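You operate a simulated robot arm through the tools that you are given. There is no shell and no other tool. Be economical: measure what you need, move in short steps, check, and stop when the job is done.

The job below is to be done with a simulated robot arm. You get a single attempt, and the scene is never put back.

## Task
Take the teal rubbing block and leave it on top of the blue film card.

Only the result counts: the job must be done as asked and must still hold three seconds after the hand-in. Knocking over, shifting, dropping, spilling or breaking anything else fails it.

## Robot
A 6-joint arm with a two-finger parallel gripper, fixed in place. Base frame: the origin is at the foot of the arm, x ahead of it, y to its left, z up; the work surface is at about z = 880. Units: mm, rad, N and s.
With the tool pointing down near the work surface it reaches from about 260 to 660 mm from the base axis. Its first joint turns from -1.152 to 1.152 rad. Payload 2.9 kg.
Tool frame: the origin (TCP) lies between the finger pads and is the grasp point; the fingertips stand 30 mm ahead of it; z points along the fingers, y is the line along which they close. Largest opening 110 mm; finger width 20, thickness 10; the body of the gripper, 48 by 112 mm, starts 55 mm behind the TCP.
Orientation is that of the tool frame in the base frame, as a unit quaternion [w, x, y, z]. With the fingers straight down and closing along the base's y, the tool's x points along the base's -x, its y along +y and its z along -z.

## Interface
- The arm moves only by the tool send_rows. Its argument "rows" is a list of rows, each a list of 7 numbers: the turn, a rotation vector about the base's x, y, z in rad, then the shift along the base's x, y, z in mm, then the closure in counts, from 0 (fully open) to 255 (shut). In form: [[rx, ry, rz, x, y, z, fingers], ...]. A call has 1 to 10 rows; each row is the pose to reach, as a shift and turn from the pose commanded when the call began. Rows are played at 5 a second. More than 50 mm and 0.15 rad between two rows, or a gripper value outside its range, and nothing of the call is played. Where a pose cannot be reached the arm comes as near as it can. A force on the tool above 40 N (or 10 N above the force at the start of the call, whichever is more), or a blocked arm, ends the call early, and 0.2 s more pass. Each finger travels about 108 mm/s and halts on what it meets, pressing with about 30 N; the grip force reading is that of the motor and also rises with nothing between the fingers. The clock runs only during rows and for 0.2 s after the last one: add rows that repeat a pose to give the fingers time. It gives the time, the measured TCP pose, the force on the tool (base axes), the opening and the grip force at its end, in the units of the frame above (readings bear some noise).
- Cameras (640 x 400 px; columns grow to the right, rows downward): "scene" is fixed at [76.4, 427.8, 1400.1]; the picture's right is [-0.79, -0.61, 0.00], its down [-0.25, 0.33, -0.91] and it looks along [0.55, -0.72, -0.41] (base axes); focal length 362 px, centre (320, 200). "wrist" rides on the gripper at [-36, 0, -57] in the tool frame; the picture's right is [0.00, -1.00, 0.00], its down [0.97, 0.00, -0.24] and it looks along [0.24, 0.00, 0.97] (tool axes); focal length 218 px, centre (320, 200). There is no depth. A picture from a camera that has moved, and an enlarged one, comes with that camera's place and axes in the base frame and with its lens.
- get_image(camera): a new picture of that camera. The clock stands still meanwhile.
- inspect(camera, box): a new picture of the part [left, top, right, bottom] of that camera's present view, enlarged. The clock stands still meanwhile.
- close_job(): hands the job in; it is judged then, once.

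Work in short steps. Places have to be worked out from the pictures, the camera data and where the tool is seen: move nearer, look again, correct. Check each grasp and each placing, and mend what went wrong. You have 90 turns and 46 pictures in all, those below and enlarged ones among them. Open the gripper and draw the arm clear of the work before you hand the job in, unless the task says otherwise; then end with one line.

The tools are called after "Request:" by a JSON object that holds its "fn" and its "kwargs". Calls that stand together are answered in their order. send_rows: Moves the arm, as the interface text tells. Its arguments: {"type":"object","properties":{"rows":{"type":"array"}},"required":["rows"]} The other tools are called the same way: get_image (camera) takes a picture; inspect (camera, box) takes an enlarged picture of a part of a camera's view; close_job () hands the job in.

At the start:

```text
clock: 0.0
tcp_pos: [457.6, 5.9, 1178.1]
ee_rot: [0.0, 0.001, 1.0, -0.001]
force: [-0.7, 0.9, 0.4]
finger_gap: 109.8
finger_force: 0.1
```

scene: 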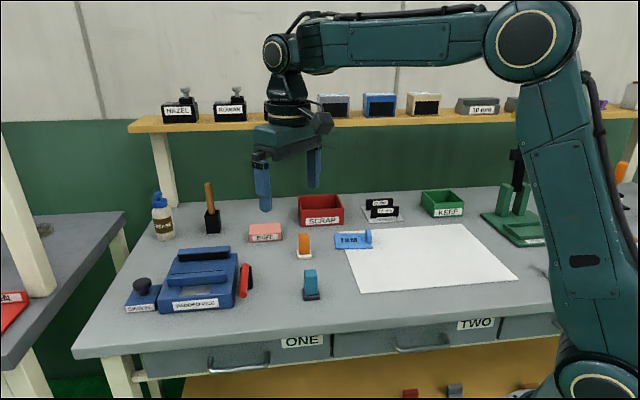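
wrist: 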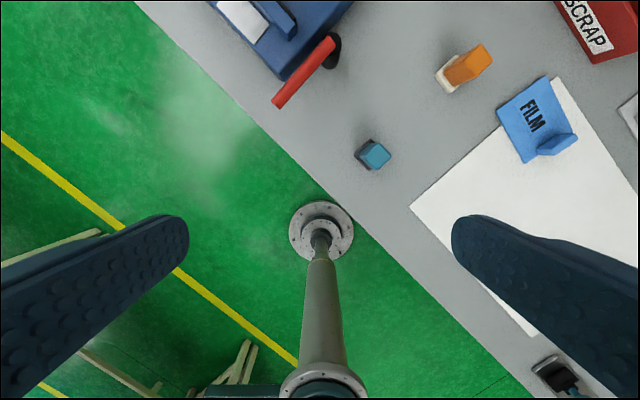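

The block looks to be at about (482, -73), and the card lies further along -y. I'll enlarge both views before moving.

Request:
{"fn": "inspect", "kwargs": {"camera": "scene", "box": [270, 210, 430, 310]}}

Request:
{"fn": "inspect", "kwargs": {"camera": "wrist", "box": [340, 30, 600, 190]}}

```text
4.00 times, centred on (350, 260) of scene
camera zoom: at [76.4, 427.8, 1400.1], right [-0.79, -0.61, 0.0], down [-0.25, 0.33, -0.91], along [0.55, -0.72, -0.41], focal length 1446 px, centre (200, -40)
```

zoom: 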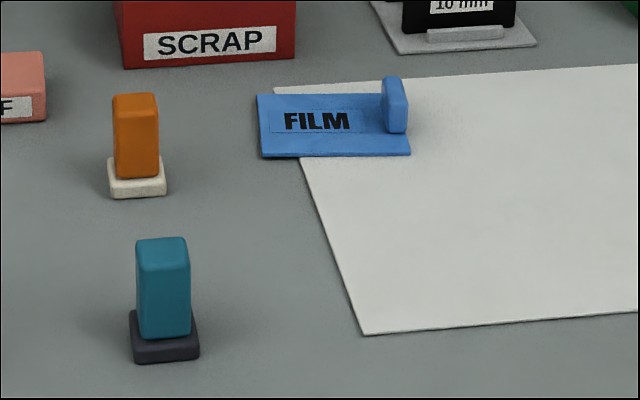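

```text
2.46 times, centred on (470, 110) of wrist
camera zoom: at [493.1, 6.6, 1234.2], right [0.0, -1.0, 0.0], down [-0.97, 0.0, 0.24], along [-0.24, 0.0, -0.97], focal length 537 px, centre (-49, 422)
```

zoom: 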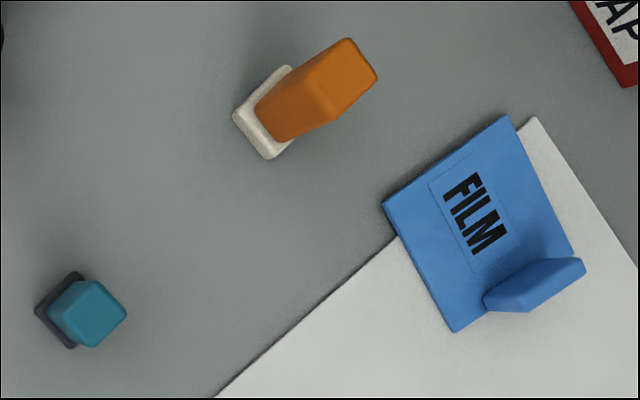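

The block stands on a base about 34 mm square, turned about 45°, with its centre near (480, -71). The card is about 100x80 mm, with an upright tab at its far end. I'll move above the block, turn 45° about z and look again.

Request:
{"fn": "send_rows", "kwargs": {"rows": [[0, 0, 0.13, 4, -13, -20, 0], [0, 0, 0.26, 8, -26, -40, 0], [0, 0, 0.39, 12, -39, -60, 0], [0, 0, 0.52, 16, -52, -80, 0], [0, 0, 0.65, 20, -65, -100, 0], [0, 0, 0.785, 22.4, -77, -118, 0], [0, 0, 0.785, 22.4, -77, -118, 0]]}}

Request:
{"fn": "get_image", "kwargs": {"camera": "wrist"}}

```text
clock: 1.6
tcp_pos: [481.5, -72.5, 1058.5]
ee_rot: [0.0, -0.383, 0.924, 0.0]
force: [-0.3, -0.4, -0.1]
finger_gap: 110.0
finger_force: 0.2
```

```text
41 pictures are left
camera wrist: at [505.0, -46.0, 1114.9], right [0.71, -0.71, 0.0], down [-0.69, -0.69, 0.24], along [-0.17, -0.17, -0.97], focal length 218 px, centre (320, 200)
```

wrist: 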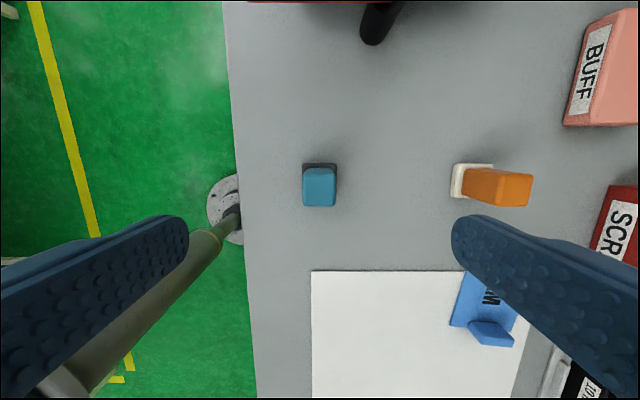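

The block's sides look square to the fingers and it is centred between them. I'll enlarge to measure its size and height.

Request:
{"fn": "inspect", "kwargs": {"camera": "wrist", "box": [280, 147, 360, 222]}}

```text
5.33 times, centred on (320, 184) of wrist
camera zoom: at [505.0, -46.0, 1114.9], right [0.71, -0.71, 0.0], down [-0.69, -0.69, 0.24], along [-0.17, -0.17, -0.97], focal length 1164 px, centre (320, 283)
```

zoom: 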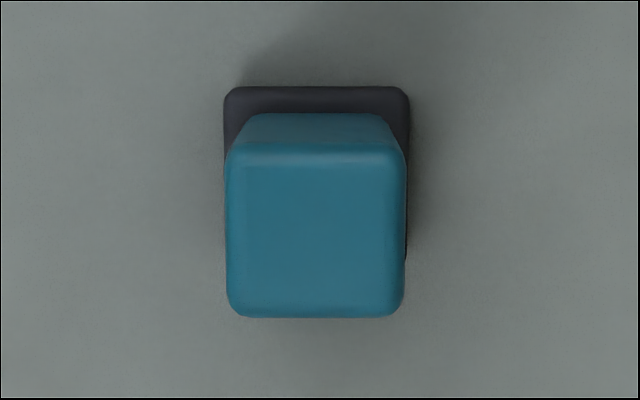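

Handle about 28 mm wide, top near z = 938, base top near 890, and centred under the TCP. I'll go down 130 mm with the fingers open, so the tips stop at about z = 900.

Request:
{"fn": "send_rows", "kwargs": {"rows": [[0, 0, 0, 0, 0, -35, 0], [0, 0, 0, 0, 0, -70, 0], [0, 0, 0, 0, 0, -100, 0], [0, 0, 0, 0, 0, -120, 0], [0, 0, 0, 0, 0, -130, 0], [0, 0, 0, 0, 0, -130, 0]]}}

Request:
{"fn": "get_image", "kwargs": {"camera": "scene"}}

```text
clock: 3.0
tcp_pos: [480.1, -70.2, 928.6]
ee_rot: [-0.001, -0.383, 0.924, 0.0]
force: [-0.1, 0.0, -0.9]
finger_gap: 110.0
finger_force: 0.1
```

```text
39 pictures are left
```

scene: 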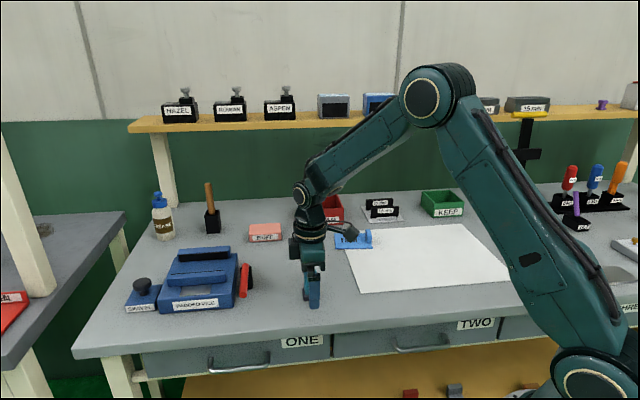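

The fingers are around the handle, so I'll close with time to grip.

Request:
{"fn": "send_rows", "kwargs": {"rows": [[0, 0, 0, 0, 0, 0, 130], [0, 0, 0, 0, 0, 0, 255], [0, 0, 0, 0, 0, 0, 255], [0, 0, 0, 0, 0, 0, 255], [0, 0, 0, 0, 0, 0, 255]]}}

```text
clock: 4.2
tcp_pos: [479.5, -70.5, 928.0]
ee_rot: [0.0, -0.382, 0.924, 0.0]
force: [-0.7, 1.4, -0.1]
finger_gap: 27.1
finger_force: 30.6
```

Gripped at a 27 mm gap. I'll lift 100 mm.

Request:
{"fn": "send_rows", "kwargs": {"rows": [[0, 0, 0, 0, 0, 10, 255], [0, 0, 0, 0, 0, 35, 255], [0, 0, 0, 0, 0, 65, 255], [0, 0, 0, 0, 0, 90, 255], [0, 0, 0, 0, 0, 100, 255], [0, 0, 0, 0, 0, 100, 255]]}}

Request:
{"fn": "get_image", "kwargs": {"camera": "wrist"}}

Request:
{"fn": "get_image", "kwargs": {"camera": "scene"}}

```text
clock: 5.6
tcp_pos: [482.5, -70.8, 1029.7]
ee_rot: [0.0, -0.382, 0.924, 0.0]
force: [0.7, -0.1, -0.3]
finger_gap: 27.2
finger_force: 30.2
```

```text
38 pictures are left
camera wrist: at [505.5, -44.8, 1087.0], right [0.71, -0.71, 0.0], down [-0.69, -0.69, 0.24], along [-0.17, -0.17, -0.97], focal length 218 px, centre (320, 200)
```

wrist: 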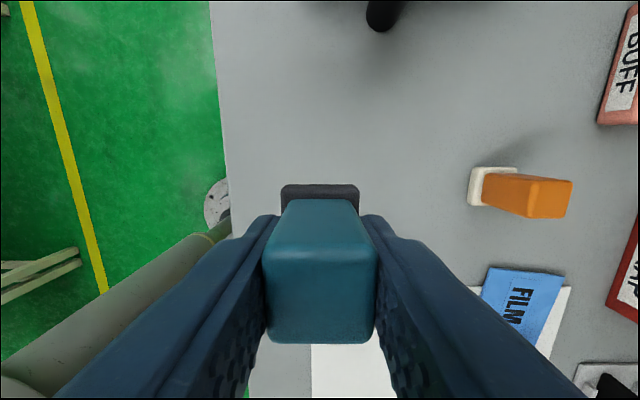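

```text
37 pictures are left
```

scene: 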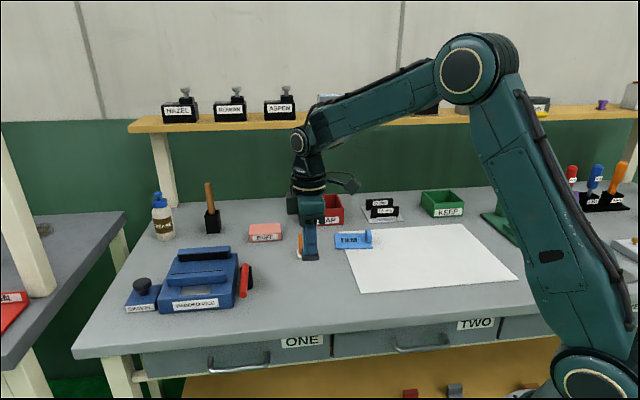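

The block is held level. Both cameras put the clear area of the card at about (537, -312), so I'll travel there at this height and turn -0.13 rad to line up with the card.

Request:
{"fn": "send_rows", "kwargs": {"rows": [[0, 0, -0.01, 5, -20, 0, 255], [0, 0, -0.03, 14, -60, 0, 255], [0, 0, -0.05, 24, -100, 0, 255], [0, 0, -0.08, 33, -140, 0, 255], [0, 0, -0.1, 43, -180, 0, 255], [0, 0, -0.12, 52, -220, 0, 255], [0, 0, -0.13, 57, -240, 0, 255], [0, 0, -0.13, 57, -240, 0, 255], [0, 0, -0.13, 57, -240, 0, 255]]}}

Request:
{"fn": "get_image", "kwargs": {"camera": "wrist"}}

Request:
{"fn": "inspect", "kwargs": {"camera": "scene", "box": [270, 180, 430, 280]}}

```text
clock: 7.6
tcp_pos: [536.7, -311.0, 1029.8]
ee_rot: [0.0, -0.322, 0.947, 0.0]
force: [-0.7, 0.5, -0.1]
finger_gap: 27.2
finger_force: 30.2
```

```text
36 pictures are left
camera wrist: at [564.6, -289.6, 1085.5], right [0.61, -0.79, 0.0], down [-0.77, -0.59, 0.24], along [-0.19, -0.15, -0.97], focal length 218 px, centre (320, 200)
```

wrist: 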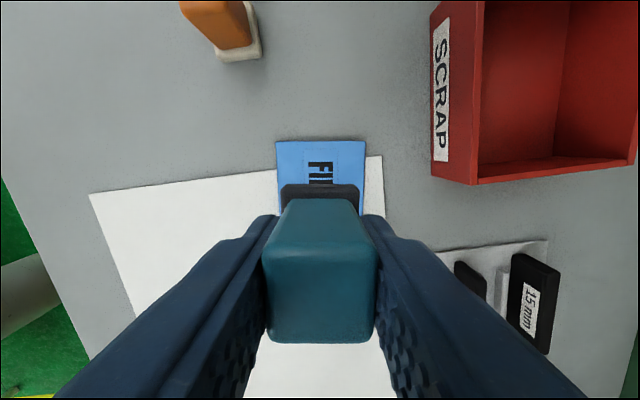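

```text
4.00 times, centred on (350, 230) of scene
camera zoom: at [76.4, 427.8, 1400.1], right [-0.79, -0.61, 0.0], down [-0.25, 0.33, -0.91], along [0.55, -0.72, -0.41], focal length 1446 px, centre (200, 80)
```

zoom: 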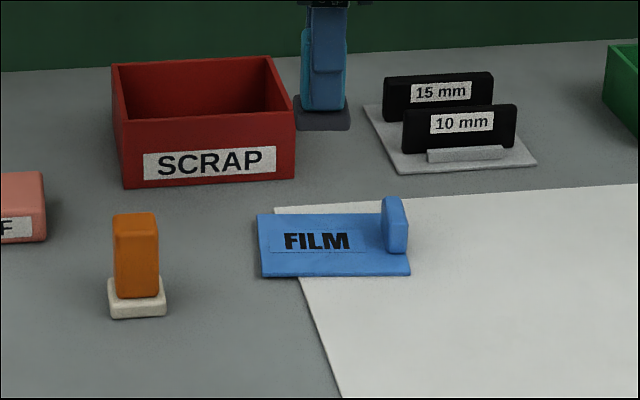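

The card is centred under the block and aligned with it, and the bin and gauges are clear. I'll go down 88 mm, just above the card, and check.

Request:
{"fn": "send_rows", "kwargs": {"rows": [[0, 0, 0, 0, 0, -30, 255], [0, 0, 0, 0, 0, -60, 255], [0, 0, 0, 0, 0, -80, 255], [0, 0, 0, 0, 0, -88, 255], [0, 0, 0, 0, 0, -88, 255]]}}

Request:
{"fn": "inspect", "kwargs": {"camera": "scene", "box": [310, 200, 390, 250]}}

```text
clock: 8.8
tcp_pos: [538.1, -309.3, 941.9]
ee_rot: [-0.001, -0.321, 0.947, 0.0]
force: [-0.9, 0.0, -0.7]
finger_gap: 27.3
finger_force: 30.3
```

```text
8.00 times, centred on (350, 225) of scene
camera zoom: at [76.4, 427.8, 1400.1], right [-0.79, -0.61, 0.0], down [-0.25, 0.33, -0.91], along [0.55, -0.72, -0.41], focal length 2893 px, centre (80, 0)
```

zoom: 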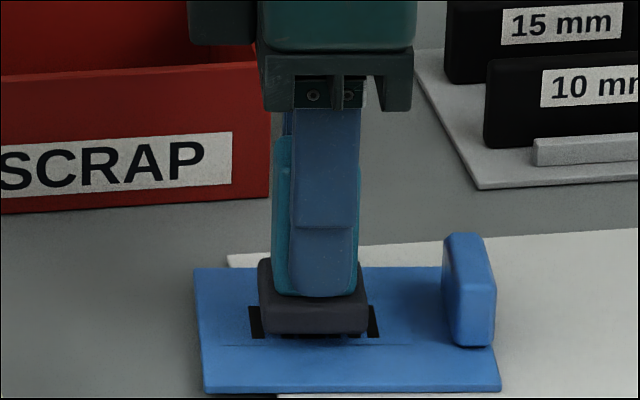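

The block hovers a few mm over the middle of the label area. I'll creep down and watch the force.

Request:
{"fn": "send_rows", "kwargs": {"rows": [[0, 0, 0, 0, 0, -1, 255], [0, 0, 0, 0, 0, -2, 255], [0, 0, 0, 0, 0, -3, 255], [0, 0, 0, 0, 0, -4, 255], [0, 0, 0, 0, 0, -4, 255]]}}

Request:
{"fn": "inspect", "kwargs": {"camera": "scene", "box": [310, 200, 390, 250]}}

```text
clock: 10.0
tcp_pos: [537.7, -310.0, 936.7]
ee_rot: [0.0, -0.321, 0.947, 0.0]
force: [0.2, -0.7, 0.8]
finger_gap: 27.1
finger_force: 29.7
```

```text
8.00 times, centred on (350, 225) of scene
camera zoom: at [76.4, 427.8, 1400.1], right [-0.79, -0.61, 0.0], down [-0.25, 0.33, -0.91], along [0.55, -0.72, -0.41], focal length 2893 px, centre (80, 0)
```

zoom: 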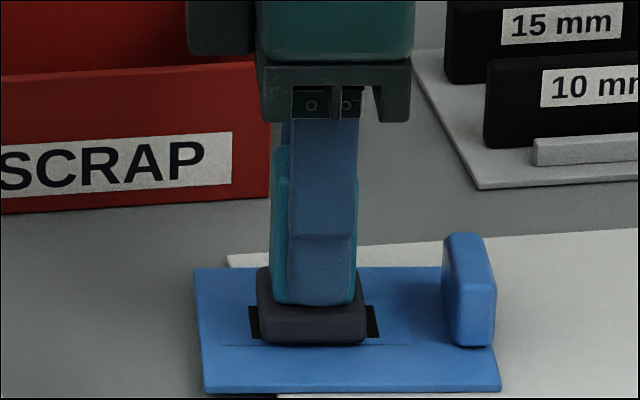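

No contact force yet, so I'll creep down further.

Request:
{"fn": "send_rows", "kwargs": {"rows": [[0, 0, 0, 0, 0, -0.7, 255], [0, 0, 0, 0, 0, -1.4, 255], [0, 0, 0, 0, 0, -2, 255], [0, 0, 0, 0, 0, -2, 255]]}}

```text
clock: 11.0
tcp_pos: [538.5, -309.5, 935.2]
ee_rot: [0.0, -0.321, 0.947, 0.0]
force: [0.0, 0.3, -0.4]
finger_gap: 27.0
finger_force: 30.1
```

Request:
{"fn": "send_rows", "kwargs": {"rows": [[0, 0, 0, 0, 0, -0.5, 255], [0, 0, 0, 0, 0, -1, 255], [0, 0, 0, 0, 0, -1, 255]]}}

Request:
{"fn": "inspect", "kwargs": {"camera": "scene", "box": [310, 200, 390, 250]}}

```text
clock: 11.8
tcp_pos: [537.7, -310.1, 935.2]
ee_rot: [0.0, -0.321, 0.947, 0.0]
force: [0.6, -0.1, 2.8]
finger_gap: 27.2
finger_force: 29.9
```

```text
8.00 times, centred on (350, 225) of scene
camera zoom: at [76.4, 427.8, 1400.1], right [-0.79, -0.61, 0.0], down [-0.25, 0.33, -0.91], along [0.55, -0.72, -0.41], focal length 2893 px, centre (80, 0)
```

zoom: 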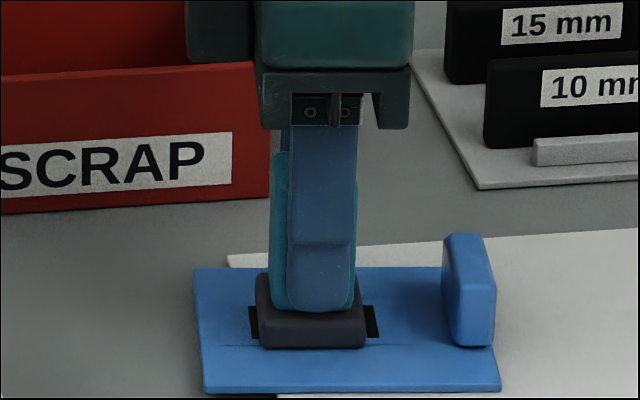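

The upward force of 2.8 N with z no longer dropping means the block has touched down on the card. I'll open the fingers part way in steps.

Request:
{"fn": "send_rows", "kwargs": {"rows": [[0, 0, 0, 0, 0, 0, 180], [0, 0, 0, 0, 0, 0, 150], [0, 0, 0, 0, 0, 0, 110], [0, 0, 0, 0, 0, 0, 110], [0, 0, 0, 0, 0, 0, 110]]}}

Request:
{"fn": "inspect", "kwargs": {"camera": "scene", "box": [310, 200, 390, 250]}}

```text
clock: 13.0
tcp_pos: [538.5, -309.1, 934.8]
ee_rot: [0.0, -0.321, 0.947, 0.0]
force: [-0.4, 0.5, 0.2]
finger_gap: 62.5
finger_force: 0.0
```

```text
8.00 times, centred on (350, 225) of scene
camera zoom: at [76.4, 427.8, 1400.1], right [-0.79, -0.61, 0.0], down [-0.25, 0.33, -0.91], along [0.55, -0.72, -0.41], focal length 2893 px, centre (80, 0)
```

zoom: 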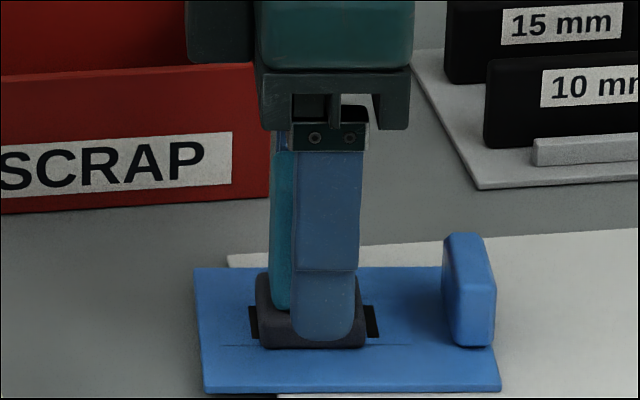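

The block is released and still standing. I'll lift straight up, then draw back.

Request:
{"fn": "send_rows", "kwargs": {"rows": [[0, 0, 0, 0, 0, 10, 110], [0, 0, 0, 0, 0, 35, 110], [0, 0, 0, 0, 0, 75, 110], [0, 0, 0, 0, 0, 115, 110], [0, 0, 0, 0, 0, 155, 60], [0, 0, 0, -20, 35, 180, 0], [0, 0, 0, -40, 70, 200, 0], [0, 0, 0, -60, 110, 200, 0], [0, 0, 0, -60, 110, 200, 0]]}}

Request:
{"fn": "get_image", "kwargs": {"camera": "scene"}}

Request:
{"fn": "inspect", "kwargs": {"camera": "scene", "box": [310, 200, 390, 250]}}

```text
clock: 15.0
tcp_pos: [475.4, -201.7, 1135.1]
ee_rot: [0.0, -0.322, 0.947, 0.001]
force: [0.7, 0.3, 0.0]
finger_gap: 110.2
finger_force: 0.1
```

```text
30 pictures are left
```

scene: 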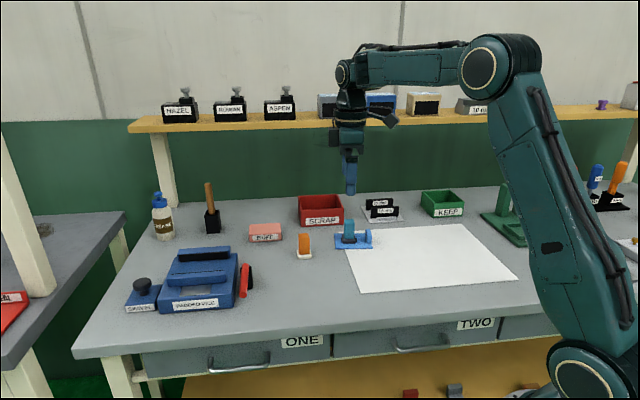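

```text
8.00 times, centred on (350, 225) of scene
camera zoom: at [76.4, 427.8, 1400.1], right [-0.79, -0.61, 0.0], down [-0.25, 0.33, -0.91], along [0.55, -0.72, -0.41], focal length 2893 px, centre (80, 0)
```

zoom: 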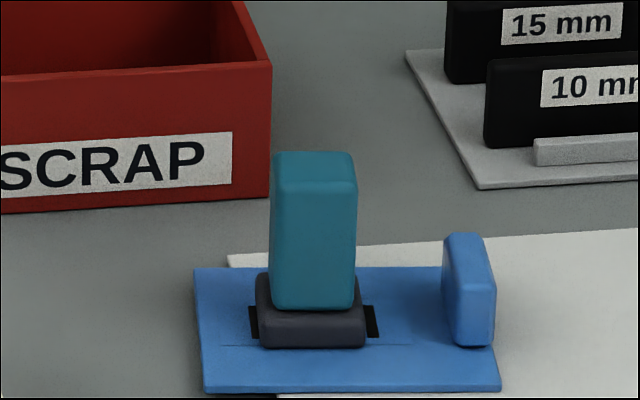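

The block stands upright on the card, nothing else has moved, and the arm is clear, so I'm handing in.

Request:
{"fn": "close_job", "kwargs": {}}

```text
The job is handed in.
```

The teal rubbing block is standing upright on top of the blue film card, the gripper is open and clear, and the last pictures show nothing else moved.
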